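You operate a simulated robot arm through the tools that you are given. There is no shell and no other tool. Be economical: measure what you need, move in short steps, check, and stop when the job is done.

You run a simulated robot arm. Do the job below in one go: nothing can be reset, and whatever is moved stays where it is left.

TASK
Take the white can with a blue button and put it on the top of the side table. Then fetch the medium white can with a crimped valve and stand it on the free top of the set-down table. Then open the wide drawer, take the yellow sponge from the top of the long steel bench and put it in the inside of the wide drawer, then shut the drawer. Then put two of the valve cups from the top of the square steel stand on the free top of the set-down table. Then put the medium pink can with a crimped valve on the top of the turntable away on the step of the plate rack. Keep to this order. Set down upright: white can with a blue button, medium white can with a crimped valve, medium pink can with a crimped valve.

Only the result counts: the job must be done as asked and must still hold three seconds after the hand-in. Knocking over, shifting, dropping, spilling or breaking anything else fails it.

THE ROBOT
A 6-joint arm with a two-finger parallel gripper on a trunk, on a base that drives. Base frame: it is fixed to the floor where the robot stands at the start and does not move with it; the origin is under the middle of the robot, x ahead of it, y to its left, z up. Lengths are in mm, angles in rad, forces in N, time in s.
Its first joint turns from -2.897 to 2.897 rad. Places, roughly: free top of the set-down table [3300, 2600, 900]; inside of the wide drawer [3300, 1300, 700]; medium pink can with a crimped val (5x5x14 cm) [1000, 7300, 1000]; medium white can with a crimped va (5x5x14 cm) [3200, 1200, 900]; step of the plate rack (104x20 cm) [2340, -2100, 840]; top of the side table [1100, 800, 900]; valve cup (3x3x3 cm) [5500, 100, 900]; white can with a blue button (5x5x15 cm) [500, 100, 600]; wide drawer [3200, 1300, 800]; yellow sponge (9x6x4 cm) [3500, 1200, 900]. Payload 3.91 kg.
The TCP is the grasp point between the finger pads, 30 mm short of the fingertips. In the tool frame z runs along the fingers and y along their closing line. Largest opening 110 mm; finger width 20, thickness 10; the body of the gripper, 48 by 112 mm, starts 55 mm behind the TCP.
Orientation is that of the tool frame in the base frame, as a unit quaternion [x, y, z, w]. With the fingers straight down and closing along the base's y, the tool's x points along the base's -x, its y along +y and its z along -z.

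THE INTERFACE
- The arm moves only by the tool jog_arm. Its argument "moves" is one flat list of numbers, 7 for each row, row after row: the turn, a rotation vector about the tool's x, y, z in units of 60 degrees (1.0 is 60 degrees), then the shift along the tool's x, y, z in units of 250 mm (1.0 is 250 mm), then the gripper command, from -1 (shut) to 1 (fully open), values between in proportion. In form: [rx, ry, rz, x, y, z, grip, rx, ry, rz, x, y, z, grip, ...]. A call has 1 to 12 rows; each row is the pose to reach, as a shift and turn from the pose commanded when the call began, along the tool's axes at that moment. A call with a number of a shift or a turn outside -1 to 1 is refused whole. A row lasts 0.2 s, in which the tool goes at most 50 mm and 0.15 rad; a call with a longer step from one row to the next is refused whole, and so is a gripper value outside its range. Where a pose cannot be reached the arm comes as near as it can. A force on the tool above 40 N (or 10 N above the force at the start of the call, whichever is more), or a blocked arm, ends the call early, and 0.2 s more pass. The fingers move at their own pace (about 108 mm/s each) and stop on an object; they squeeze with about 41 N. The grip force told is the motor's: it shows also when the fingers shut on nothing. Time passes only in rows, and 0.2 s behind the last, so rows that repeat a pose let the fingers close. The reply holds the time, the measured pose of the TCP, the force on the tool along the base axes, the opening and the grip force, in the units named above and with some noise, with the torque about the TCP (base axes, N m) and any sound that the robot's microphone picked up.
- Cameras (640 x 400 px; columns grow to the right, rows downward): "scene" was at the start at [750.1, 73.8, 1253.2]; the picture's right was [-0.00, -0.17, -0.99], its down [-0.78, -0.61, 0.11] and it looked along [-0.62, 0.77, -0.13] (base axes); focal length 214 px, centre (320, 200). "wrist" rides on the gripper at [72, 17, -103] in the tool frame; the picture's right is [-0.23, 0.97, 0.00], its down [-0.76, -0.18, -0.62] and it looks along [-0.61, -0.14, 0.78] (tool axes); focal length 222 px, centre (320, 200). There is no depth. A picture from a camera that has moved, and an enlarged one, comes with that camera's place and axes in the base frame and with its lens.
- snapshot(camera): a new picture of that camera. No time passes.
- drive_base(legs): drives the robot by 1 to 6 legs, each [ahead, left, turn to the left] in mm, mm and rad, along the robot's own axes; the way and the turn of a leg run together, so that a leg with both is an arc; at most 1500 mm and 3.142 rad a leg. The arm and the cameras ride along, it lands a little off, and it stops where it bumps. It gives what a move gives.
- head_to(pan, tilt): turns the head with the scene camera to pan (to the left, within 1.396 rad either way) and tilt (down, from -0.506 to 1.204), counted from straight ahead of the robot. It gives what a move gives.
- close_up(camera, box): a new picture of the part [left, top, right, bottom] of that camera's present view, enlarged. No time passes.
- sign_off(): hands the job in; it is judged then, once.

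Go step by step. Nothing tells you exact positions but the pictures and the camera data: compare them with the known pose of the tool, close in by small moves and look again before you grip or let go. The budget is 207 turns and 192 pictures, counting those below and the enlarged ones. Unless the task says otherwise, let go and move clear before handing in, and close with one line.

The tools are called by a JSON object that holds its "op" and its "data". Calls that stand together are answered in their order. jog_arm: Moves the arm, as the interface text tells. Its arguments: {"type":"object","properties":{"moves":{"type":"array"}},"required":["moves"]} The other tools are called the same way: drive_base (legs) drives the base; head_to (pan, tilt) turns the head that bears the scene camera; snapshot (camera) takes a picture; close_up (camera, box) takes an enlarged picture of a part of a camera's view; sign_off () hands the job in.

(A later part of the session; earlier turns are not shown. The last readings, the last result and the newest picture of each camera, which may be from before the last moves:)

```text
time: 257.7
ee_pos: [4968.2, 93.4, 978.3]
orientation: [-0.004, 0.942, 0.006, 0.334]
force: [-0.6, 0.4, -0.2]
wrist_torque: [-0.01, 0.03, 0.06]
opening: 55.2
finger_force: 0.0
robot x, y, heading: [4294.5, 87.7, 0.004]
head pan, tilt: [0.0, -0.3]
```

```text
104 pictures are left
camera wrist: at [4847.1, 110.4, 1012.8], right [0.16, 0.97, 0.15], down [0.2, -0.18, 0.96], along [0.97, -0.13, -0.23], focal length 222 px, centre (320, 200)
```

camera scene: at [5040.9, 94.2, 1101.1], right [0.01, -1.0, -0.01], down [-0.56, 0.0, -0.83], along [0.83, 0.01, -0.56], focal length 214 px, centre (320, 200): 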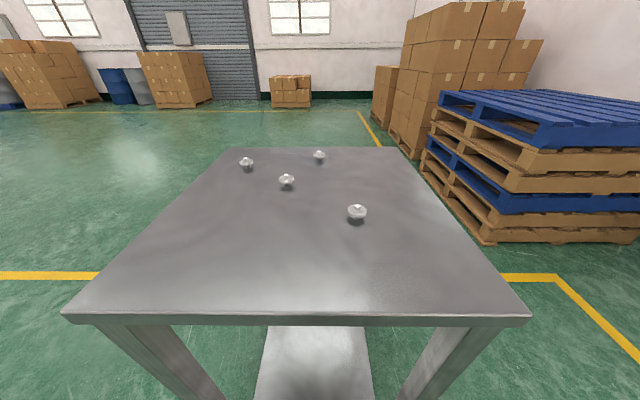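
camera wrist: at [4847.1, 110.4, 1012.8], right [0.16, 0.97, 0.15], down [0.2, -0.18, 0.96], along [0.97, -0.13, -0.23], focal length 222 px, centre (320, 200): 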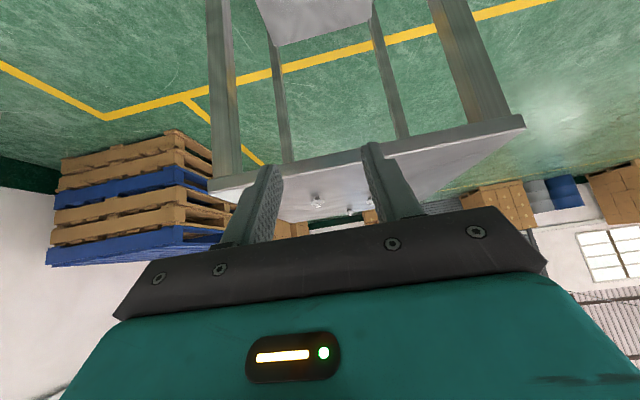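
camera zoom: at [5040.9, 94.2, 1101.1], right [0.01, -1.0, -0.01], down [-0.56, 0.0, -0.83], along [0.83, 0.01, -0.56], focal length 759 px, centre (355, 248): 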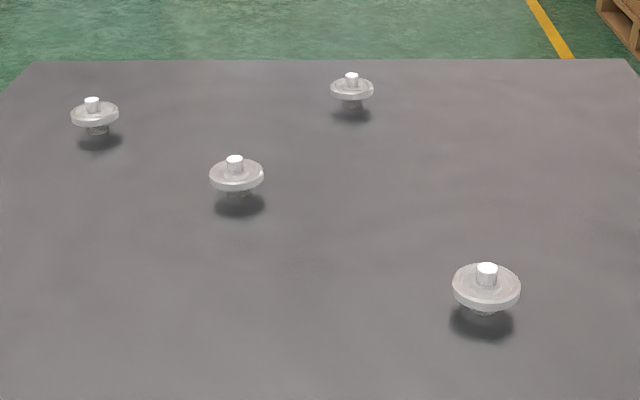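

The cups have a disk on a short stem, about 30 mm tall. I'll return to vertical, drive 320 mm closer and look straight down.

{"op": "jog_arm", "data": {"moves": [0, 0.13, 0, 0, 0, 0, 0, 0, 0.26, 0, 0, 0, 0, 0, 0, 0.39, 0, 0, 0, 0, 0, 0, 0.52, 0, 0, 0, 0, 0, 0, 0.65, 0, 0, 0, 0, 0]}}

{"op": "drive_base", "data": {"legs": [[300, 0, 0]]}}

{"op": "head_to", "data": {"pan": 0.0, "tilt": 0.0}}

{"op": "snapshot", "data": {"camera": "scene"}}

{"op": "snapshot", "data": {"camera": "wrist"}}

```text
time: 258.9
ee_pos: [4967.3, 93.7, 978.9]
orientation: [-0.006, 1.0, 0.003, 0.0]
force: [0.1, 0.0, 0.1]
wrist_torque: [-0.03, -0.04, 0.01]
opening: 55.2
finger_force: 0.1
robot x, y, heading: [4294.2, 88.1, 0.009]
head pan, tilt: [0.0, -0.3]
```

```text
time: 261.0
ee_pos: [5269.2, 93.4, 978.0]
orientation: [-0.006, 1.0, 0.005, 0.001]
force: [0.3, -0.6, -0.1]
wrist_torque: [-0.01, -0.01, -0.01]
opening: 55.1
finger_force: 0.0
robot x, y, heading: [4599.0, 90.5, 0.001]
head pan, tilt: [0.0, -0.3]
```

```text
time: 261.8
ee_pos: [5270.1, 93.6, 979.8]
orientation: [-0.005, 1.0, 0.004, 0.001]
force: [0.3, -1.0, -0.8]
wrist_torque: [0.0, 0.0, 0.01]
opening: 55.2
finger_force: 0.1
robot x, y, heading: [4597.1, 87.2, 0.009]
head pan, tilt: [0.0, 0.0]
```

```text
103 pictures are left
camera scene: at [5380.1, 95.2, 1015.9], right [0.01, -1.0, -0.01], down [-1.0, -0.01, 0.0], along [0.0, 0.01, -1.0], focal length 214 px, centre (320, 200)
```

scene: 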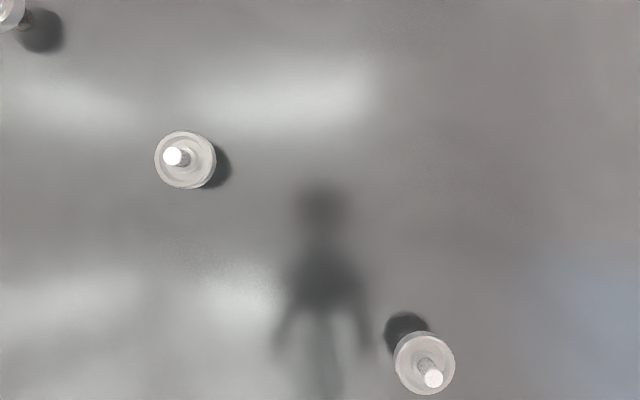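

```text
102 pictures are left
camera wrist: at [5198.1, 110.7, 1081.4], right [0.22, 0.98, 0.01], down [0.76, -0.18, 0.62], along [0.61, -0.13, -0.78], focal length 222 px, centre (320, 200)
```

wrist: 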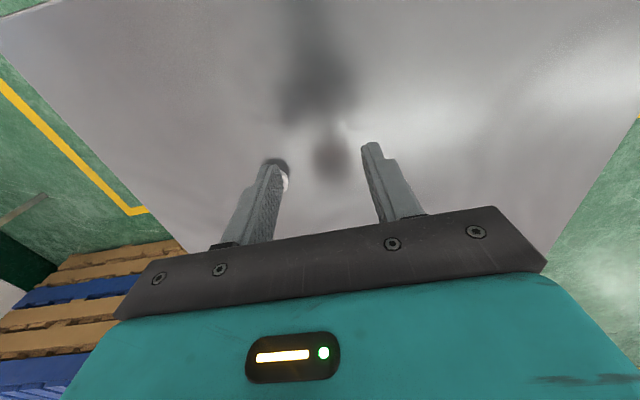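

Cups are at about (5295,39) and (5400,166). I'll align over the nearer one and come down part way.

{"op": "jog_arm", "data": {"moves": [0, 0, 0, -0.05, -0.11, 0, 0, 0, 0, 0, -0.102, -0.216, 0, 0, 0, 0, 0, -0.102, -0.216, 0.1, 0]}}

{"op": "head_to", "data": {"pan": 0.0, "tilt": 0.6}}

{"op": "snapshot", "data": {"camera": "scene"}}

{"op": "snapshot", "data": {"camera": "wrist"}}

```text
time: 262.6
ee_pos: [5297.1, 40.6, 952.7]
orientation: [-0.005, 1.0, 0.004, 0.001]
force: [0.4, -0.1, 0.5]
wrist_torque: [0.03, -0.01, 0.03]
opening: 55.3
finger_force: 0.0
robot x, y, heading: [4595.8, 89.8, 0.0]
head pan, tilt: [0.0, 0.0]
```

```text
time: 263.6
ee_pos: [5295.9, 39.5, 952.5]
orientation: [-0.005, 1.0, 0.005, 0.002]
force: [1.0, 0.9, 0.2]
wrist_torque: [0.0, 0.0, 0.0]
opening: 55.1
finger_force: 0.0
robot x, y, heading: [4594.6, 90.1, 0.008]
head pan, tilt: [0.0, 0.6]
```

```text
101 pictures are left
camera scene: at [5350.8, 40.8, 991.8], right [0.01, -1.0, -0.01], down [-0.83, -0.01, 0.56], along [-0.56, 0.0, -0.83], focal length 214 px, centre (320, 200)
```

scene: 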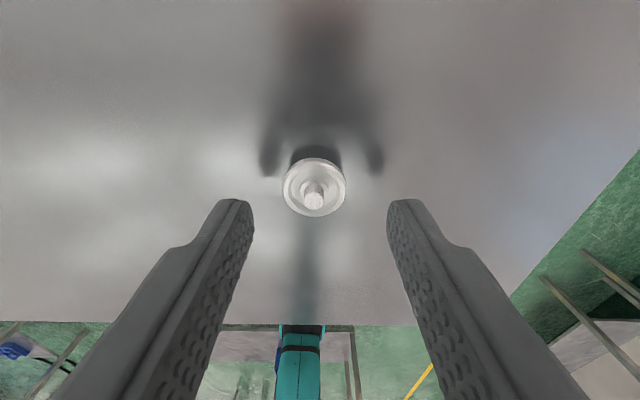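

```text
100 pictures are left
camera wrist: at [5224.0, 56.9, 1055.7], right [0.22, 0.98, 0.01], down [0.76, -0.18, 0.62], along [0.61, -0.13, -0.78], focal length 222 px, centre (320, 200)
```

wrist: 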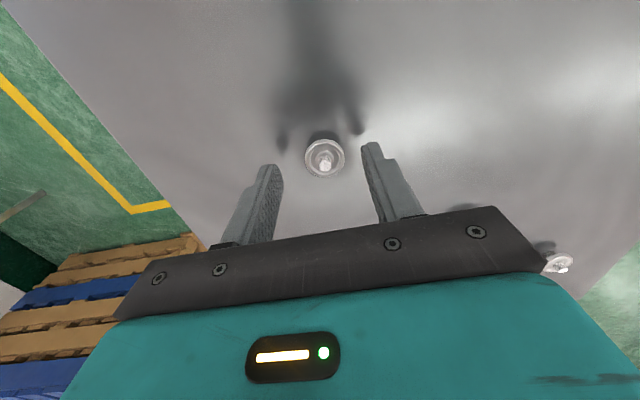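

The disk is at (5301,44,908). I'll make a small correction, descend to TCP 932 and close.

{"op": "jog_arm", "data": {"moves": [0, 0, 0, -0.02, 0.018, 0.04, 0, 0, 0, 0, -0.02, 0.018, 0.082, 0, 0, 0, 0, -0.02, 0.018, 0.082, -0.3, 0, 0, 0, -0.02, 0.018, 0.082, -0.6, 0, 0, 0, -0.02, 0.018, 0.082, -1, 0, 0, 0, -0.02, 0.018, 0.082, -1]}}

{"op": "snapshot", "data": {"camera": "scene"}}

{"op": "snapshot", "data": {"camera": "wrist"}}

```text
time: 265.0
ee_pos: [5300.3, 44.9, 932.1]
orientation: [-0.005, 1.0, 0.004, 0.001]
force: [-0.2, -0.1, 0.0]
wrist_torque: [0.0, -0.02, 0.05]
opening: 21.0
finger_force: 40.7
robot x, y, heading: [4595.5, 88.2, 0.009]
head pan, tilt: [0.0, 0.6]
```

```text
99 pictures are left
camera scene: at [5355.9, 45.4, 971.7], right [0.01, -1.0, -0.01], down [-0.83, -0.01, 0.56], along [-0.56, 0.0, -0.83], focal length 214 px, centre (320, 200)
```

scene: 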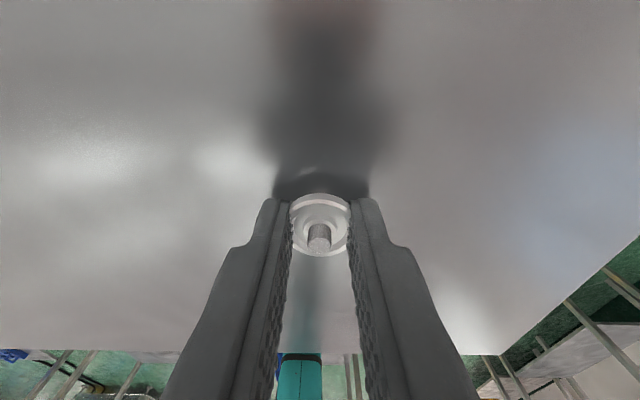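

```text
98 pictures are left
camera wrist: at [5229.2, 61.5, 1035.6], right [0.22, 0.98, 0.01], down [0.76, -0.18, 0.62], along [0.61, -0.13, -0.78], focal length 222 px, centre (320, 200)
```

wrist: 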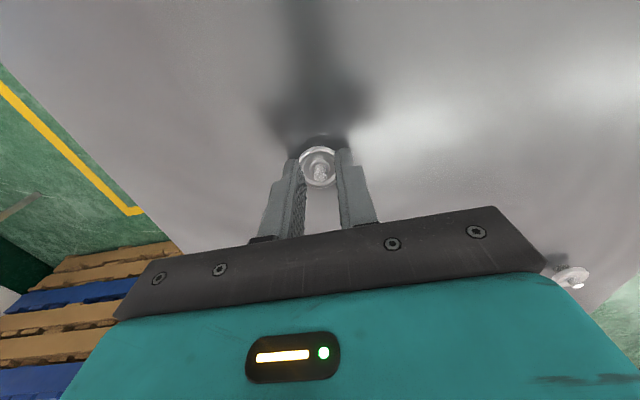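

Gripped on the disk (21 mm). I'll lift gently and check.

{"op": "jog_arm", "data": {"moves": [0, 0, 0, 0, 0, -0.03, -1, 0, 0, 0, 0, 0, -0.08, -1, 0, 0, 0, 0, 0, -0.16, -1, 0, 0, 0, 0, 0, -0.3, -1, 0, 0, 0, 0, 0, -0.45, -1]}}

{"op": "snapshot", "data": {"camera": "scene"}}

{"op": "close_up", "data": {"camera": "wrist", "box": [240, 110, 400, 210]}}

```text
time: 266.2
ee_pos: [5300.5, 44.2, 1045.4]
orientation: [-0.006, 1.0, 0.003, -0.001]
force: [-0.4, 0.0, -0.2]
wrist_torque: [-0.02, 0.03, 0.0]
opening: 20.3
finger_force: 40.8
robot x, y, heading: [4597.3, 90.6, 0.004]
head pan, tilt: [0.0, 0.6]
```

```text
97 pictures are left
camera scene: at [5355.8, 44.6, 1084.0], right [0.01, -1.0, -0.01], down [-0.83, -0.01, 0.56], along [-0.56, 0.0, -0.83], focal length 214 px, centre (320, 200)
```

scene: 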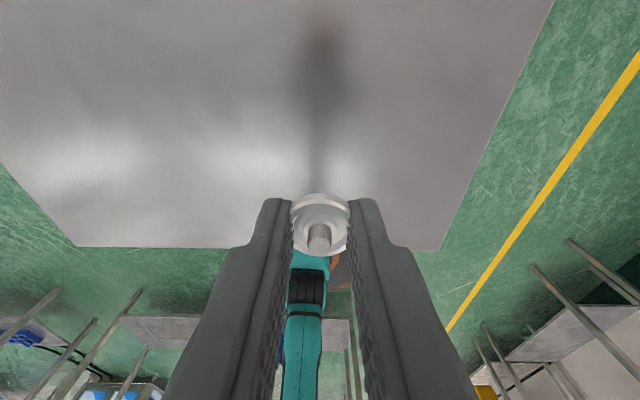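

```text
4.00 times, centred on (320, 160) of wrist
camera zoom: at [5229.1, 60.7, 1148.0], right [0.22, 0.98, 0.01], down [0.76, -0.18, 0.62], along [0.61, -0.13, -0.78], focal length 888 px, centre (320, 360)
```

zoom: 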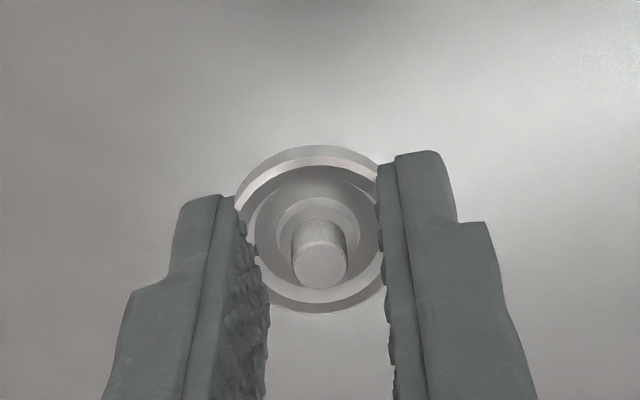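

The cup is held. I'll drive across the open floor behind the benches to the back of the set-down table and turn to face it.

{"op": "drive_base", "data": {"legs": [[-50, 0, 0], [0, 1500, 0], [0, 900, 0], [0, 0, 3.13]]}}

{"op": "head_to", "data": {"pan": 0.0, "tilt": -0.5}}

{"op": "snapshot", "data": {"camera": "scene"}}

{"op": "snapshot", "data": {"camera": "wrist"}}

```text
time: 285.7
ee_pos: [3833.4, 2551.9, 1045.5]
orientation: [1.0, -0.012, 0.0, 0.004]
force: [-0.2, 0.8, 0.8]
wrist_torque: [0.01, 0.0, -0.03]
opening: 24.3
finger_force: 41.1
robot x, y, heading: [4532.5, 2480.3, 3.114]
head pan, tilt: [0.0, 0.6]
```

```text
time: 287.0
ee_pos: [3833.2, 2552.6, 1045.0]
orientation: [1.0, -0.012, -0.001, 0.003]
force: [0.8, 0.3, 0.6]
wrist_torque: [0.0, -0.01, -0.01]
opening: 24.2
finger_force: 40.9
robot x, y, heading: [4534.4, 2481.0, 3.114]
head pan, tilt: [0.0, -0.499]
```

```text
95 pictures are left
camera scene: at [3683.1, 2556.9, 1105.4], right [0.02, 1.0, -0.01], down [0.88, -0.02, -0.48], along [-0.48, 0.0, -0.88], focal length 214 px, centre (320, 200)
```

scene: 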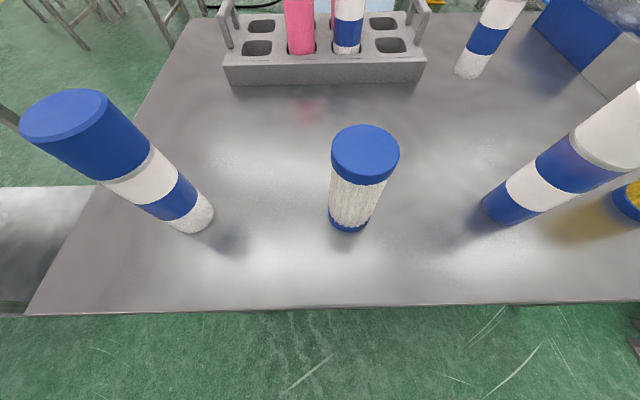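

```text
94 pictures are left
camera wrist: at [3905.8, 2536.3, 1148.0], right [-0.25, -0.97, 0.01], down [-0.76, 0.2, 0.62], along [-0.6, 0.15, -0.78], focal length 222 px, centre (320, 200)
```

wrist: 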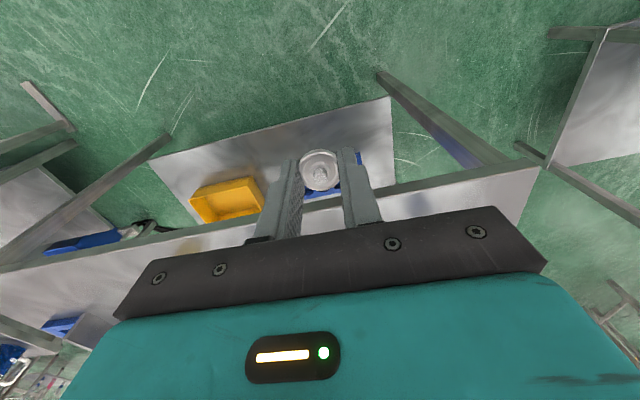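

The cup is still held. Behind the tray there's free top at x 3330–3550 between the back-edge bottles (y≈2411 and 2591). I'll shift to y 2500, raise a little and drive in.

{"op": "jog_arm", "data": {"moves": [0, 0, 0, 0, 0.1, -0.08, -1, 0, 0, 0, 0, 0.208, -0.16, -1]}}

{"op": "drive_base", "data": {"legs": [[300, 0, 0]]}}

{"op": "head_to", "data": {"pan": 0.0, "tilt": 0.0}}

{"op": "snapshot", "data": {"camera": "scene"}}

{"op": "close_up", "data": {"camera": "wrist", "box": [160, 60, 480, 260]}}

```text
time: 287.6
ee_pos: [3830.4, 2500.4, 1085.2]
orientation: [1.0, -0.012, -0.001, 0.005]
force: [-1.0, 0.0, -0.5]
wrist_torque: [-0.01, -0.01, 0.0]
opening: 23.8
finger_force: 41.1
robot x, y, heading: [4536.9, 2484.1, 3.119]
head pan, tilt: [0.0, -0.499]
```

```text
time: 289.7
ee_pos: [3528.5, 2506.4, 1084.7]
orientation: [1.0, -0.01, -0.001, 0.004]
force: [-0.3, 0.0, -0.3]
wrist_torque: [0.03, 0.05, 0.03]
opening: 24.2
finger_force: 40.8
robot x, y, heading: [4235.7, 2489.7, 3.116]
head pan, tilt: [0.0, -0.499]
```

```text
time: 290.6
ee_pos: [3529.1, 2506.6, 1085.6]
orientation: [1.0, -0.01, -0.001, 0.004]
force: [0.7, -0.1, -0.7]
wrist_torque: [0.0, 0.03, 0.01]
opening: 23.9
finger_force: 40.9
robot x, y, heading: [4231.3, 2491.2, 3.112]
head pan, tilt: [0.0, 0.0]
```

```text
93 pictures are left
camera scene: at [3418.8, 2510.1, 1122.9], right [0.02, 1.0, -0.01], down [1.0, -0.02, 0.0], along [0.0, -0.01, -1.0], focal length 214 px, centre (320, 200)
```

scene: 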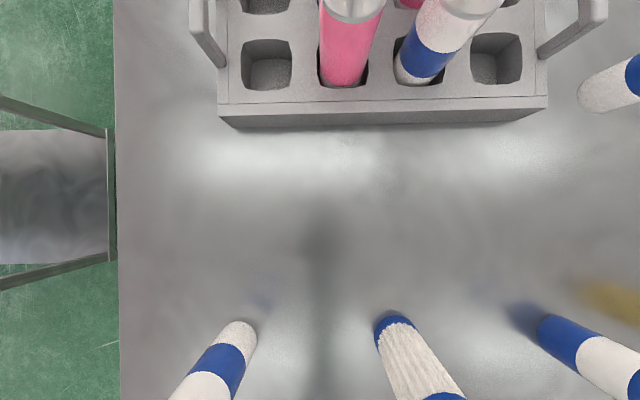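

```text
2.00 times, centred on (320, 160) of wrist
camera zoom: at [3601.7, 2490.8, 1188.4], right [-0.25, -0.97, 0.01], down [-0.76, 0.2, 0.62], along [-0.6, 0.15, -0.78], focal length 444 px, centre (320, 280)
```

zoom: 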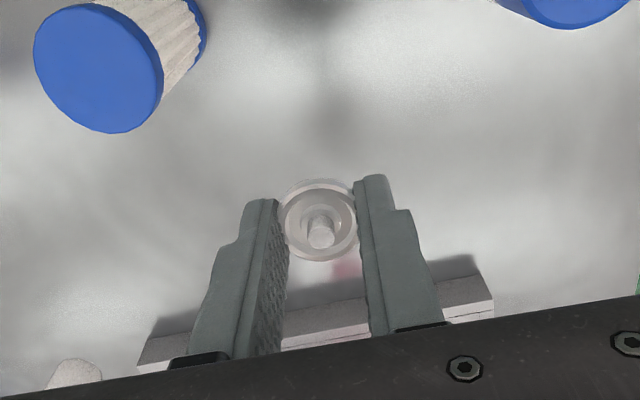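

The target (3455,2506) is clear. I'll move there and lower to just above the table.

{"op": "jog_arm", "data": {"moves": [0, 0, 0, -0.15, 0, 0, -1, 0, 0, 0, -0.296, 0, 0, -1, 0, 0, 0, -0.296, 0, 0.18, -1, 0, 0, 0, -0.296, 0, 0.36, -1, 0, 0, 0, -0.296, 0, 0.52, -1, 0, 0, 0, -0.296, 0, 0.62, -1]}}

{"op": "head_to", "data": {"pan": 0.0, "tilt": 0.6}}

{"op": "close_up", "data": {"camera": "scene", "box": [160, 100, 480, 300]}}

{"op": "snapshot", "data": {"camera": "wrist"}}

```text
time: 292.0
ee_pos: [3454.5, 2507.3, 930.1]
orientation: [1.0, -0.01, -0.002, 0.004]
force: [0.6, 0.8, 0.2]
wrist_torque: [-0.01, 0.01, 0.02]
opening: 23.9
finger_force: 41.7
robot x, y, heading: [4232.0, 2489.1, 3.119]
head pan, tilt: [0.0, 0.0]
```

```text
time: 293.0
ee_pos: [3454.0, 2506.7, 929.0]
orientation: [1.0, -0.011, -0.001, 0.005]
force: [-0.1, -0.2, -0.5]
wrist_torque: [0.02, -0.02, 0.02]
opening: 24.3
finger_force: 40.8
robot x, y, heading: [4235.5, 2490.8, 3.113]
head pan, tilt: [0.0, 0.6]
```

```text
2.00 times, centred on (320, 200) of scene
camera zoom: at [3399.2, 2509.1, 968.9], right [0.02, 1.0, -0.01], down [0.83, -0.01, 0.56], along [0.56, -0.02, -0.83], focal length 429 px, centre (320, 200)
```

zoom: 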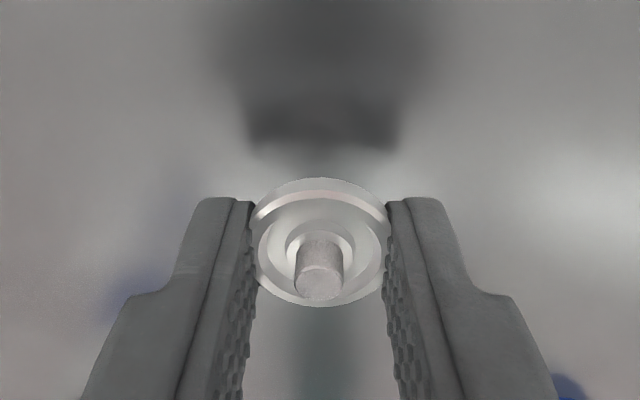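

```text
90 pictures are left
camera wrist: at [3526.9, 2490.9, 1032.9], right [-0.25, -0.97, 0.01], down [-0.76, 0.2, 0.62], along [-0.6, 0.15, -0.78], focal length 222 px, centre (320, 200)
```

wrist: 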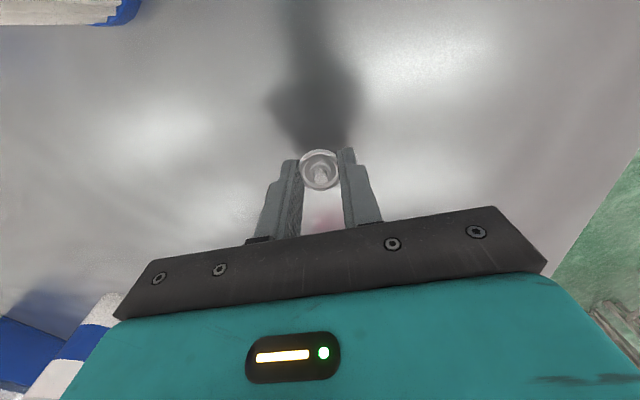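

Held upright. I'll feel down in 2.5 mm steps.

{"op": "jog_arm", "data": {"moves": [0, 0, 0, 0, 0, 0.01, -1, 0, 0, 0, 0, 0, 0.02, -1, 0, 0, 0, 0, 0, 0.03, -1, 0, 0, 0, 0, 0, 0.04, -1, 0, 0, 0, 0, 0, 0.05, -1, 0, 0, 0, 0, 0, 0.06, -1]}}

{"op": "close_up", "data": {"camera": "scene", "box": [160, 100, 480, 300]}}

```text
time: 294.4
ee_pos: [3454.5, 2505.8, 915.9]
orientation: [1.0, -0.01, 0.0, 0.005]
force: [0.6, 0.5, -0.8]
wrist_torque: [-0.04, -0.01, 0.0]
opening: 24.0
finger_force: 41.5
robot x, y, heading: [4235.2, 2490.1, 3.116]
head pan, tilt: [0.0, 0.6]
```

```text
2.00 times, centred on (320, 200) of scene
camera zoom: at [3400.0, 2508.7, 954.5], right [0.02, 1.0, -0.01], down [0.83, -0.01, 0.56], along [0.56, -0.02, -0.83], focal length 429 px, centre (320, 200)
```

zoom: 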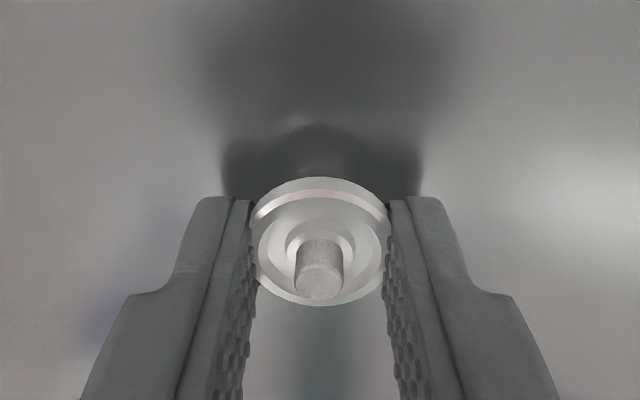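

{"op": "jog_arm", "data": {"moves": [0, 0, 0, 0, 0, 0.007, -1, 0, 0, 0, 0, 0, 0.014, -1, 0, 0, 0, 0, 0, 0.021, -1, 0, 0, 0, 0, 0, 0.028, -1]}}

{"op": "close_up", "data": {"camera": "scene", "box": [160, 100, 480, 300]}}

```text
time: 295.4
ee_pos: [3454.9, 2506.3, 911.4]
orientation: [1.0, -0.01, -0.002, 0.004]
force: [-3.3, 1.5, 34.2]
wrist_torque: [0.01, 0.14, 0.0]
opening: 24.7
finger_force: 41.2
robot x, y, heading: [4235.5, 2494.6, 3.113]
head pan, tilt: [0.0, 0.6]
```

```text
2.00 times, centred on (320, 200) of scene
camera zoom: at [3400.4, 2509.0, 950.3], right [0.02, 1.0, -0.01], down [0.83, -0.01, 0.56], along [0.56, -0.02, -0.83], focal length 429 px, centre (320, 200)
```

zoom: 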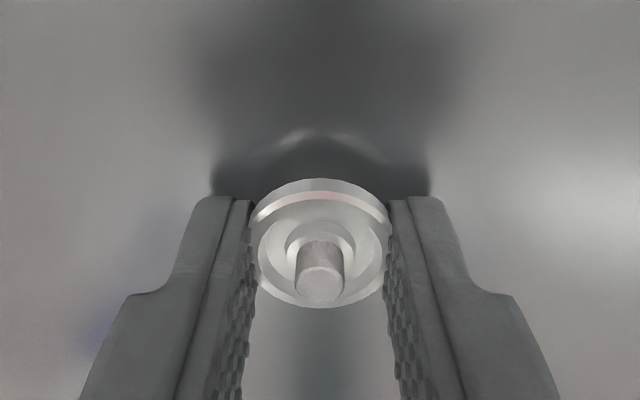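

Contact. I'll relieve, open and rise.

{"op": "jog_arm", "data": {"moves": [0, 0, 0, 0, 0, -0.005, -1, 0, 0, 0, 0, 0, -0.005, -0.4, 0, 0, 0, 0, 0, -0.005, -0.1, 0, 0, 0, 0, 0, -0.005, -0.1, 0, 0, 0, 0, 0, -0.06, -0.1, 0, 0, 0, 0, 0, -0.18, -0.1, 0, 0, 0, 0, 0, -0.36, -0.1, 0, 0, 0, 0, 0, -0.54, -0.1, 0, 0, 0, 0, 0, -0.72, -0.1]}}

{"op": "snapshot", "data": {"camera": "scene"}}

```text
time: 297.4
ee_pos: [3453.2, 2509.3, 1088.7]
orientation: [1.0, -0.011, -0.001, 0.005]
force: [-0.9, 0.1, 0.4]
wrist_torque: [-0.02, -0.01, 0.01]
opening: 49.7
finger_force: 0.1
robot x, y, heading: [4235.4, 2489.0, 3.116]
head pan, tilt: [0.0, 0.6]
```

```text
87 pictures are left
camera scene: at [3399.3, 2510.5, 1128.1], right [0.02, 1.0, -0.01], down [0.82, -0.01, 0.56], along [0.56, -0.02, -0.83], focal length 214 px, centre (320, 200)
```

scene: 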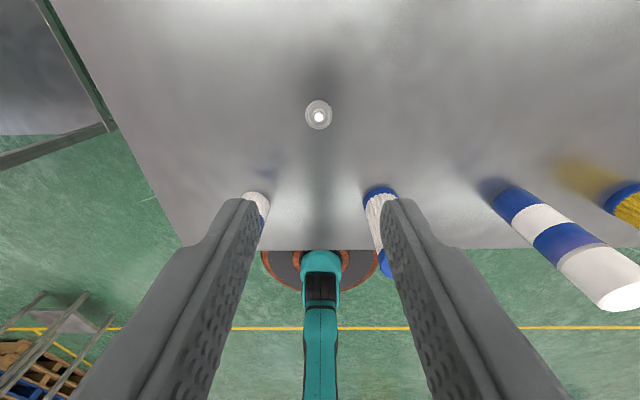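

The first cup stands on the set-down table. I'll return for the second one at about (5400,164).

{"op": "drive_base", "data": {"legs": [[-375, 0, 0], [0, 0, -3.116], [0, -1500, 0], [0, -826, 0]]}}

{"op": "head_to", "data": {"pan": 0.0, "tilt": 0.4}}

{"op": "snapshot", "data": {"camera": "scene"}}

{"op": "snapshot", "data": {"camera": "wrist"}}

```text
time: 318.1
ee_pos: [5390.2, 166.4, 1088.7]
orientation: [-0.002, 1.0, 0.005, 0.0]
force: [0.4, 0.6, 0.5]
wrist_torque: [-0.03, 0.02, 0.02]
opening: 49.4
finger_force: 0.0
robot x, y, heading: [4608.0, 167.7, -0.006]
head pan, tilt: [0.0, 0.6]
```

```text
time: 318.8
ee_pos: [5389.2, 165.8, 1089.8]
orientation: [0.0, 1.0, 0.005, 0.0]
force: [0.3, -0.4, 0.3]
wrist_torque: [0.0, 0.01, 0.01]
opening: 49.4
finger_force: 0.0
robot x, y, heading: [4608.9, 170.1, -0.004]
head pan, tilt: [0.0, 0.4]
```

```text
86 pictures are left
camera scene: at [5462.2, 166.2, 1123.9], right [0.0, -1.0, -0.01], down [-0.92, 0.0, 0.39], along [-0.39, 0.01, -0.92], focal length 214 px, centre (320, 200)
```

scene: 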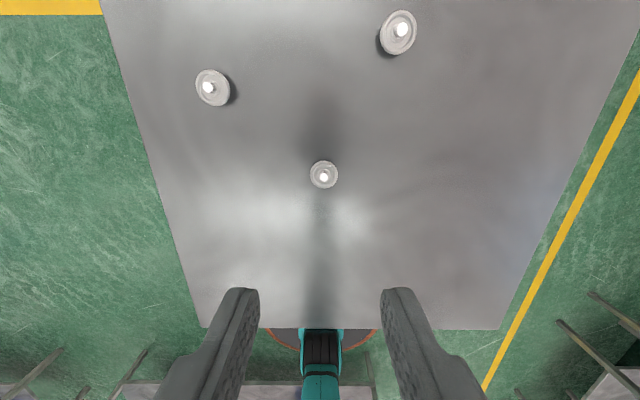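

```text
85 pictures are left
camera wrist: at [5317.4, 183.3, 1192.1], right [0.23, 0.97, 0.01], down [0.76, -0.18, 0.62], along [0.61, -0.13, -0.78], focal length 222 px, centre (320, 200)
```

wrist: 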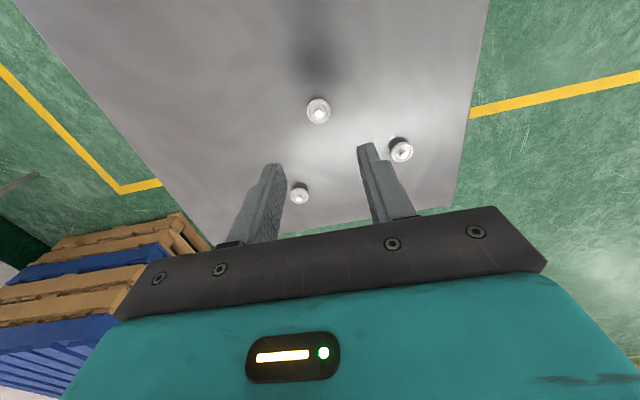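

The second cup is at (5400,165). I'll come down over it and re-check.

{"op": "jog_arm", "data": {"moves": [0, 0, 0, -0.045, -0.004, 0.15, -0.05, 0, 0, 0, -0.045, -0.004, 0.33, -0.05, 0, 0, 0, -0.045, -0.004, 0.48, -0.05, 0, 0, 0, -0.045, -0.004, 0.556, -0.05]}}

{"op": "snapshot", "data": {"camera": "scene"}}

{"op": "snapshot", "data": {"camera": "wrist"}}

```text
time: 319.8
ee_pos: [5401.1, 166.0, 951.4]
orientation: [0.0, 1.0, 0.005, 0.001]
force: [-0.3, 0.4, 0.0]
wrist_torque: [0.03, 0.0, 0.0]
opening: 52.4
finger_force: 0.0
robot x, y, heading: [4609.9, 165.8, -0.005]
head pan, tilt: [0.0, 0.4]
```

```text
84 pictures are left
camera scene: at [5474.4, 166.8, 985.7], right [0.0, -1.0, -0.01], down [-0.92, 0.0, 0.39], along [-0.39, 0.01, -0.92], focal length 214 px, centre (320, 200)
```

scene: 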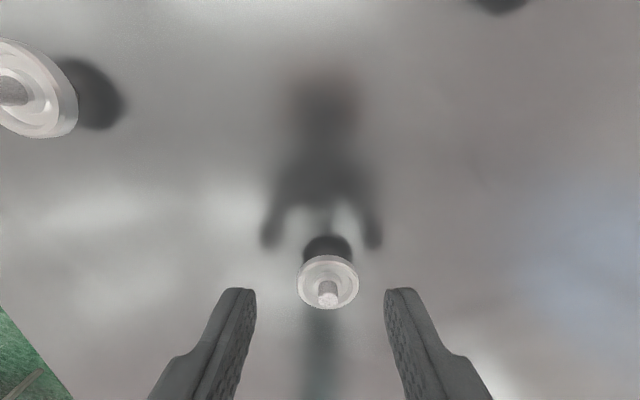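

```text
83 pictures are left
camera wrist: at [5329.5, 183.9, 1053.9], right [0.23, 0.97, 0.01], down [0.76, -0.18, 0.62], along [0.61, -0.13, -0.78], focal length 222 px, centre (320, 200)
```

wrist: 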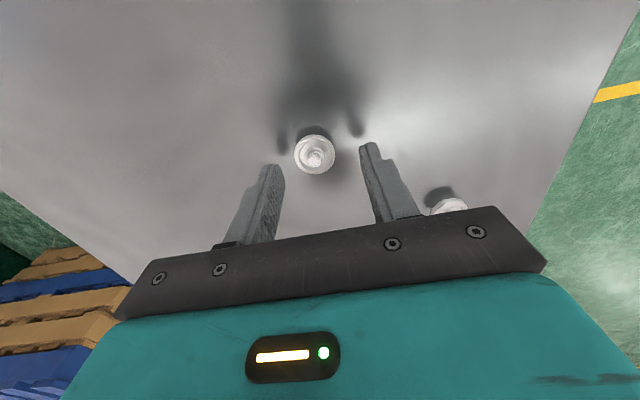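

{"op": "jog_arm", "data": {"moves": [0, 0, 0, -0.012, -0.006, 0.04, -0.05, 0, 0, 0, -0.012, -0.006, 0.078, -0.05, 0, 0, 0, -0.012, -0.006, 0.078, -0.4, 0, 0, 0, -0.012, -0.006, 0.078, -0.7, 0, 0, 0, -0.012, -0.006, 0.078, -1, 0, 0, 0, -0.012, -0.006, 0.078, -1, 0, 0, 0, -0.012, -0.006, 0.05, -1, 0, 0, 0, -0.012, -0.006, -0.05, -1, 0, 0, 0, -0.012, -0.006, -0.2, -1, 0, 0, 0, -0.012, -0.006, -0.38, -1]}}

{"op": "head_to", "data": {"pan": 0.0, "tilt": 0.6}}

{"op": "close_up", "data": {"camera": "scene", "box": [160, 100, 480, 300]}}

```text
time: 322.0
ee_pos: [5405.0, 164.2, 1044.9]
orientation: [-0.001, 1.0, 0.004, 0.0]
force: [-0.4, -1.9, -1.8]
wrist_torque: [0.01, 0.0, 0.01]
opening: 21.0
finger_force: 41.5
robot x, y, heading: [4608.6, 167.4, 0.0]
head pan, tilt: [0.0, 0.4]
```

```text
time: 322.8
ee_pos: [5405.0, 164.9, 1044.5]
orientation: [0.0, 1.0, 0.005, 0.001]
force: [-0.1, 0.4, -0.5]
wrist_torque: [0.03, 0.0, 0.04]
opening: 20.6
finger_force: 40.9
robot x, y, heading: [4605.1, 166.7, -0.005]
head pan, tilt: [0.0, 0.6]
```

```text
2.00 times, centred on (320, 200) of scene
camera zoom: at [5459.6, 164.9, 1083.6], right [0.0, -1.0, -0.01], down [-0.83, -0.01, 0.56], along [-0.56, 0.01, -0.83], focal length 429 px, centre (320, 200)
```

zoom: 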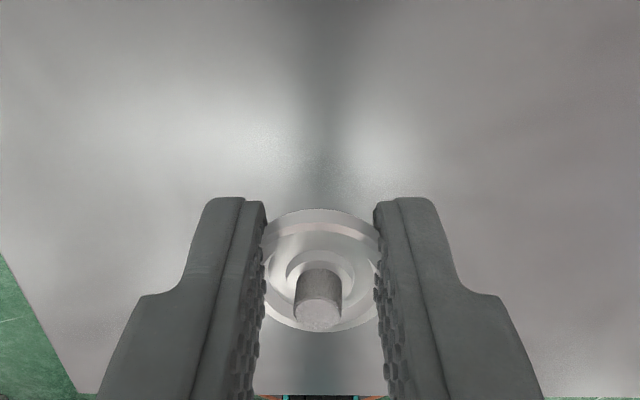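

The second cup is held. I'll carry it back to the set-down table.

{"op": "drive_base", "data": {"legs": [[0, 1500, 0], [0, 790, 0], [0, 0, 3.14]]}}

{"op": "head_to", "data": {"pan": 0.0, "tilt": -0.5}}

{"op": "snapshot", "data": {"camera": "scene"}}

{"op": "close_up", "data": {"camera": "wrist", "box": [160, 60, 480, 260]}}

```text
time: 341.4
ee_pos: [3822.2, 2462.5, 1044.6]
orientation: [1.0, -0.001, -0.002, 0.004]
force: [0.0, -0.2, -0.2]
wrist_torque: [-0.02, -0.01, 0.02]
opening: 24.2
finger_force: 41.0
robot x, y, heading: [4617.0, 2459.6, 3.138]
head pan, tilt: [0.0, 0.6]
```

```text
time: 342.7
ee_pos: [3822.3, 2462.1, 1044.1]
orientation: [1.0, -0.001, -0.001, 0.005]
force: [0.1, -0.5, 0.4]
wrist_torque: [-0.02, -0.01, -0.02]
opening: 24.4
finger_force: 40.9
robot x, y, heading: [4617.9, 2458.9, 3.136]
head pan, tilt: [0.0, -0.499]
```

```text
81 pictures are left
camera scene: at [3672.9, 2464.0, 1105.2], right [0.0, 1.0, -0.01], down [0.88, -0.01, -0.48], along [-0.48, -0.01, -0.88], focal length 214 px, centre (320, 200)
```

scene: 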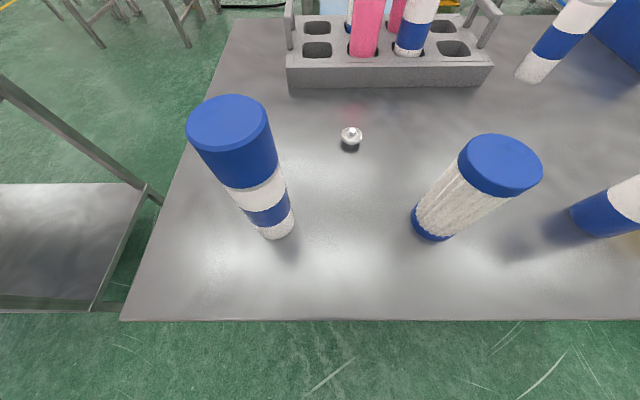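

```text
2.00 times, centred on (320, 160) of wrist
camera zoom: at [3896.1, 2448.1, 1147.8], right [-0.23, -0.97, 0.01], down [-0.76, 0.18, 0.62], along [-0.61, 0.14, -0.78], focal length 444 px, centre (320, 280)
```

zoom: 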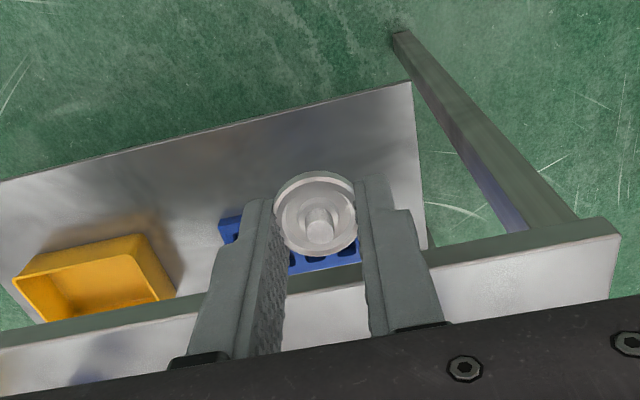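

I'll raise it, drive in 300 mm, and move over (3442,2455), beside the first cup.

{"op": "jog_arm", "data": {"moves": [0, 0, 0, 0, 0, -0.1, -1, 0, 0, 0, 0, 0, -0.2, -1]}}

{"op": "drive_base", "data": {"legs": [[310, 0, 0]]}}

{"op": "head_to", "data": {"pan": 0.0, "tilt": 0.0}}

{"op": "snapshot", "data": {"camera": "scene"}}

```text
time: 343.3
ee_pos: [3821.7, 2464.2, 1093.6]
orientation: [1.0, -0.001, 0.0, 0.005]
force: [-0.3, 0.9, 0.1]
wrist_torque: [0.0, -0.06, 0.03]
opening: 24.1
finger_force: 41.1
robot x, y, heading: [4617.2, 2459.0, 3.13]
head pan, tilt: [0.0, -0.499]
```

```text
time: 345.4
ee_pos: [3510.2, 2462.5, 1094.0]
orientation: [1.0, 0.0, 0.0, 0.005]
force: [-0.1, 0.6, 1.3]
wrist_torque: [0.01, -0.03, -0.01]
opening: 24.1
finger_force: 41.0
robot x, y, heading: [4305.9, 2459.0, 3.14]
head pan, tilt: [0.0, -0.499]
```

```text
time: 346.4
ee_pos: [3510.1, 2462.8, 1093.5]
orientation: [1.0, 0.0, 0.0, 0.004]
force: [-0.2, 0.3, 1.1]
wrist_torque: [0.03, 0.0, 0.02]
opening: 24.3
finger_force: 41.3
robot x, y, heading: [4306.1, 2466.6, 3.135]
head pan, tilt: [0.0, 0.0]
```

```text
79 pictures are left
camera scene: at [3400.2, 2463.3, 1131.6], right [0.0, 1.0, -0.01], down [1.0, 0.0, 0.0], along [0.0, -0.01, -1.0], focal length 214 px, centre (320, 200)
```

scene: 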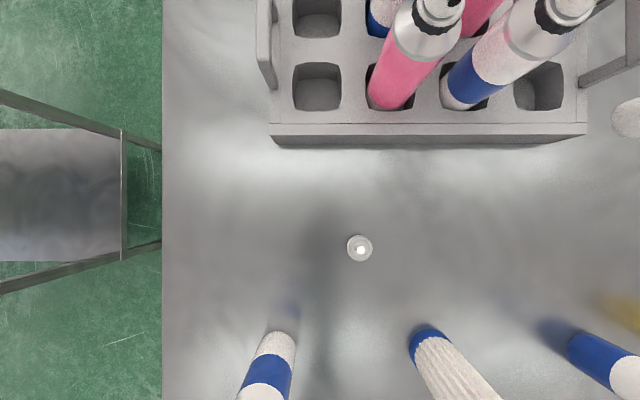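

{"op": "jog_arm", "data": {"moves": [0, 0, 0, -0.18, 0.036, 0, -1, 0, 0, 0, -0.36, 0.072, 0, -1, 0, 0, 0, -0.36, 0.072, 0.18, -1, 0, 0, 0, -0.36, 0.072, 0.36, -1, 0, 0, 0, -0.36, 0.072, 0.54, -1, 0, 0, 0, -0.36, 0.072, 0.68, -1]}}

{"op": "jog_arm", "data": {"moves": [0, 0, 0, 0, 0, 0.008, -1, 0, 0, 0, 0, 0, 0.016, -1, 0, 0, 0, 0, 0, 0.024, -1, 0, 0, 0, 0, 0, 0.03, -1, 0, 0, 0, 0, 0, 0.036, -1, 0, 0, 0, 0, 0, 0.042, -1]}}

{"op": "head_to", "data": {"pan": 0.0, "tilt": 0.6}}

{"op": "snapshot", "data": {"camera": "scene"}}

```text
time: 347.8
ee_pos: [3419.2, 2443.1, 922.3]
orientation: [1.0, 0.0, -0.001, 0.003]
force: [0.6, -0.3, 0.1]
wrist_torque: [-0.03, 0.04, -0.03]
opening: 24.3
finger_force: 40.9
robot x, y, heading: [4304.9, 2462.9, 3.14]
head pan, tilt: [0.0, 0.0]
```

```text
time: 349.2
ee_pos: [3419.4, 2442.6, 914.6]
orientation: [1.0, 0.0, -0.001, 0.004]
force: [0.0, 0.4, 0.0]
wrist_torque: [0.02, -0.03, 0.0]
opening: 24.2
finger_force: 41.1
robot x, y, heading: [4305.0, 2463.1, 3.138]
head pan, tilt: [0.0, 0.0]
```

```text
time: 350.2
ee_pos: [3419.4, 2443.6, 914.1]
orientation: [1.0, -0.001, -0.001, 0.005]
force: [0.4, 0.2, 0.2]
wrist_torque: [0.02, -0.02, 0.01]
opening: 24.1
finger_force: 40.9
robot x, y, heading: [4306.4, 2457.7, 3.138]
head pan, tilt: [0.0, 0.6]
```

```text
78 pictures are left
camera scene: at [3364.8, 2444.0, 952.9], right [0.0, 1.0, -0.01], down [0.83, 0.01, 0.56], along [0.56, -0.01, -0.83], focal length 214 px, centre (320, 200)
```

scene: 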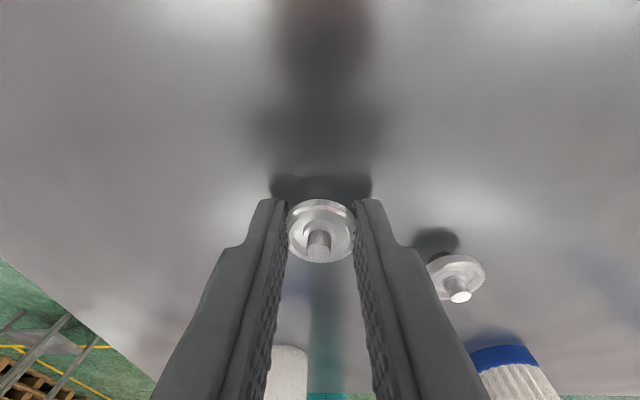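

Almost there. A few more fine steps down, then release and rise.

{"op": "jog_arm", "data": {"moves": [0, 0, 0, 0, 0, 0.006, -1, 0, 0, 0, 0, 0, 0.012, -1, 0, 0, 0, 0, 0, 0.018, -1, 0, 0, 0, 0, 0, 0.022, -1]}}

```text
time: 351.2
ee_pos: [3420.9, 2442.8, 910.3]
orientation: [1.0, 0.0, -0.002, 0.005]
force: [-4.7, -0.8, 20.2]
wrist_torque: [0.18, 0.05, 0.09]
opening: 23.9
finger_force: 40.6
robot x, y, heading: [4303.5, 2457.7, 3.138]
head pan, tilt: [0.0, 0.6]
```

{"op": "jog_arm", "data": {"moves": [0, 0, 0, 0, 0, -0.002, -1, 0, 0, 0, 0, 0, -0.002, -0.45, 0, 0, 0, 0, 0, -0.002, -0.25, 0, 0, 0, 0, 0, -0.002, -0.25, 0, 0, 0, 0, 0, -0.06, -0.25, 0, 0, 0, 0, 0, -0.18, -0.25, 0, 0, 0, 0, 0, -0.36, -0.25, 0, 0, 0, 0, 0, -0.54, -0.25, 0, 0, 0, 0, 0, -0.74, -0.25]}}

{"op": "snapshot", "data": {"camera": "scene"}}

```text
time: 353.2
ee_pos: [3420.6, 2444.6, 1092.6]
orientation: [1.0, 0.0, 0.0, 0.004]
force: [-0.4, 0.1, 0.1]
wrist_torque: [0.01, -0.02, 0.02]
opening: 41.5
finger_force: 0.0
robot x, y, heading: [4305.1, 2457.4, 3.139]
head pan, tilt: [0.0, 0.6]
```

```text
77 pictures are left
camera scene: at [3365.4, 2446.2, 1131.8], right [0.0, 1.0, -0.01], down [0.83, 0.01, 0.56], along [0.56, -0.01, -0.83], focal length 214 px, centre (320, 200)
```

scene: 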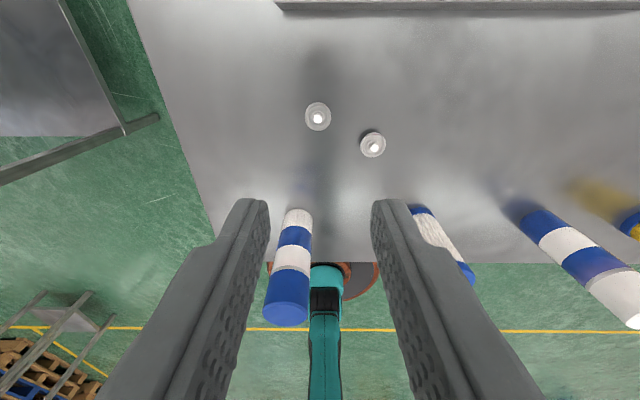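

Both cups stand on the table. Now the pink can on the turntable, near (1000,7300). I'll back away, face that way and tip the tool up to look along the room.

{"op": "drive_base", "data": {"legs": [[-350, 0, 0], [0, 0, -1.3]]}}

{"op": "jog_arm", "data": {"moves": [0, -0.14, 0, 0, 0, 0, 0, 0, -0.28, 0, 0, 0, 0, 0, 0, -0.42, 0, 0, 0, 0, 0, 0, -0.56, 0, 0, 0, 0, 0, 0, -0.7, 0, 0, 0, 0, 0, 0, -0.84, 0, 0, 0, 0, 0, 0, -0.98, 0, 0, 0, 0, 0]}}

{"op": "head_to", "data": {"pan": 0.0, "tilt": -0.3}}

{"op": "snapshot", "data": {"camera": "scene"}}

{"op": "head_to", "data": {"pan": 0.9, "tilt": -0.3}}

{"op": "snapshot", "data": {"camera": "scene"}}

```text
time: 358.6
ee_pos: [4408.0, 3310.1, 1093.5]
orientation: [0.795, -0.606, -0.003, 0.003]
force: [0.2, 0.8, 0.0]
wrist_torque: [-0.01, 0.02, 0.01]
opening: 41.5
finger_force: 0.1
robot x, y, heading: [4652.9, 2462.6, 1.835]
head pan, tilt: [0.0, 0.6]
```

```text
time: 360.2
ee_pos: [4409.2, 3310.0, 1093.0]
orientation: [0.691, -0.529, -0.393, -0.296]
force: [-0.1, 0.0, 0.6]
wrist_torque: [0.0, 0.01, 0.0]
opening: 55.1
finger_force: 0.0
robot x, y, heading: [4655.9, 2457.6, 1.835]
head pan, tilt: [0.0, 0.6]
```

```text
time: 361.4
ee_pos: [4410.3, 3308.8, 1092.5]
orientation: [0.691, -0.531, -0.392, -0.295]
force: [0.2, 0.4, 0.3]
wrist_torque: [0.0, 0.0, 0.0]
opening: 55.4
finger_force: 0.1
robot x, y, heading: [4661.3, 2453.4, 1.828]
head pan, tilt: [0.0, -0.3]
```

```text
76 pictures are left
camera scene: at [4403.3, 3335.4, 1232.7], right [0.96, 0.26, -0.01], down [0.06, -0.24, -0.97], along [-0.26, 0.94, -0.24], focal length 214 px, centre (320, 200)
```

scene: 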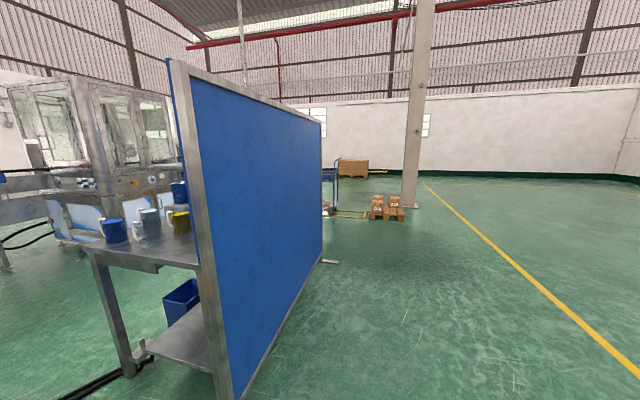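

```text
time: 362.6
ee_pos: [4409.0, 3309.2, 1092.7]
orientation: [0.691, -0.53, -0.392, -0.295]
force: [-0.3, -0.3, -0.5]
wrist_torque: [0.03, -0.02, 0.0]
opening: 54.9
finger_force: 0.1
robot x, y, heading: [4655.4, 2458.7, 1.836]
head pan, tilt: [0.901, -0.3]
```

```text
75 pictures are left
camera scene: at [4350.8, 3294.7, 1248.7], right [0.42, 0.81, -0.41], down [-0.14, -0.39, -0.91], along [-0.9, 0.44, -0.05], focal length 214 px, centre (320, 200)
```

scene: 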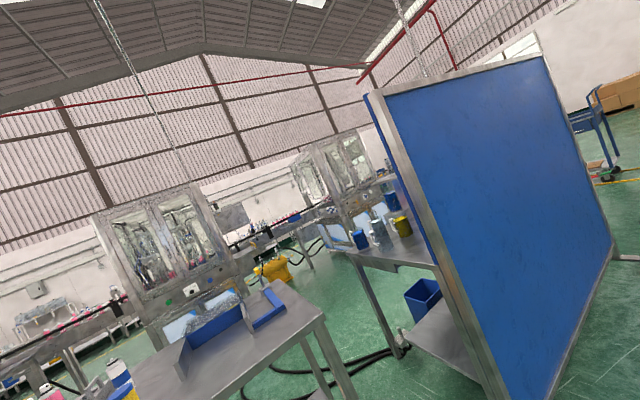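

A blue partition stands at x≈3790 (y 4000–5480), with open floor to its right. I'll drive north past it and look left.

{"op": "drive_base", "data": {"legs": [[0, 0, -0.265], [1500, 0, 0], [1500, 0, 0], [400, 0, 0], [0, 0, 0.9]]}}

{"op": "head_to", "data": {"pan": 0.0, "tilt": -0.3}}

{"op": "snapshot", "data": {"camera": "scene"}}

{"op": "head_to", "data": {"pan": 0.7, "tilt": -0.3}}

{"op": "snapshot", "data": {"camera": "scene"}}

```text
time: 382.5
ee_pos: [3954.4, 6412.3, 1092.3]
orientation: [0.823, -0.285, -0.466, -0.157]
force: [0.1, -0.6, 0.0]
wrist_torque: [0.02, -0.01, 0.0]
opening: 55.0
finger_force: 0.0
robot x, y, heading: [4660.0, 5878.7, 2.471]
head pan, tilt: [0.901, -0.3]
```

```text
time: 383.7
ee_pos: [3953.7, 6412.6, 1092.9]
orientation: [0.822, -0.285, -0.467, -0.157]
force: [0.7, 0.0, 0.8]
wrist_torque: [0.0, -0.05, 0.0]
opening: 55.2
finger_force: 0.1
robot x, y, heading: [4659.8, 5881.0, 2.473]
head pan, tilt: [0.0, -0.3]
```

```text
74 pictures are left
camera scene: at [3934.3, 6430.3, 1232.8], right [0.62, 0.79, -0.01], down [0.18, -0.15, -0.97], along [-0.77, 0.6, -0.24], focal length 214 px, centre (320, 200)
```

scene: 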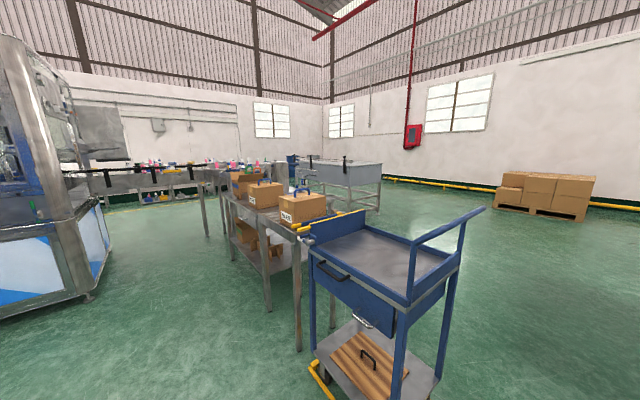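

```text
time: 384.8
ee_pos: [3954.3, 6412.7, 1093.5]
orientation: [0.823, -0.285, -0.466, -0.156]
force: [-0.8, 0.2, 0.9]
wrist_torque: [0.02, 0.01, 0.01]
opening: 55.0
finger_force: 0.0
robot x, y, heading: [4657.7, 5881.3, 2.468]
head pan, tilt: [0.7, -0.3]
```

```text
73 pictures are left
camera scene: at [3915.6, 6380.8, 1242.7], right [0.04, 0.94, -0.34], down [0.11, -0.34, -0.93], along [-0.99, 0.0, -0.12], focal length 214 px, centre (320, 200)
```

scene: 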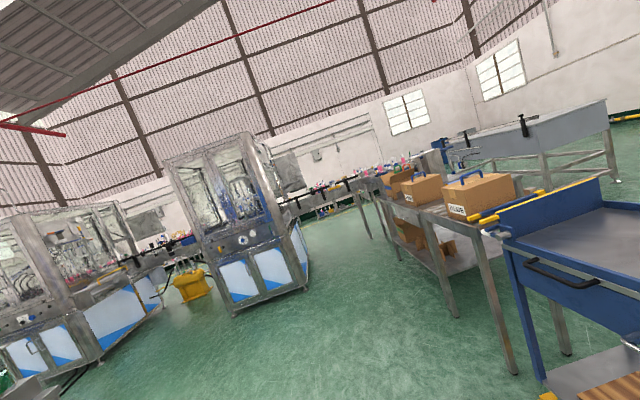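

{"op": "head_to", "data": {"pan": 0.1, "tilt": -0.3}}

{"op": "close_up", "data": {"camera": "scene", "box": [150, 110, 350, 235]}}

```text
time: 385.8
ee_pos: [3953.8, 6411.9, 1092.4]
orientation: [0.822, -0.286, -0.467, -0.157]
force: [-0.3, -0.3, 0.5]
wrist_torque: [-0.01, 0.01, 0.01]
opening: 55.1
finger_force: 0.1
robot x, y, heading: [4661.9, 5879.0, 2.469]
head pan, tilt: [0.099, -0.3]
```

```text
3.20 times, centred on (250, 172) of scene
camera zoom: at [3929.7, 6423.9, 1233.1], right [0.55, 0.84, -0.06], down [0.17, -0.18, -0.97], along [-0.82, 0.52, -0.24], focal length 686 px, centre (544, 288)
```

zoom: 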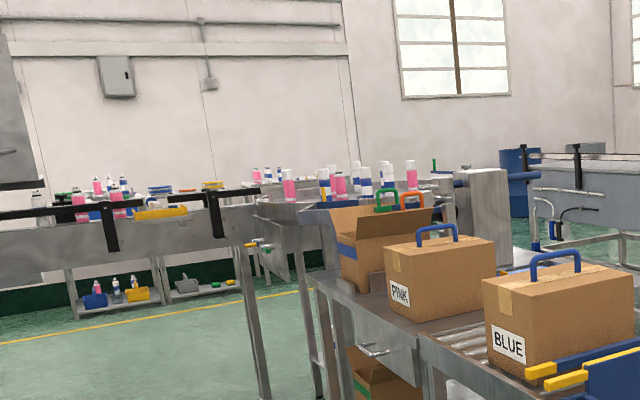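

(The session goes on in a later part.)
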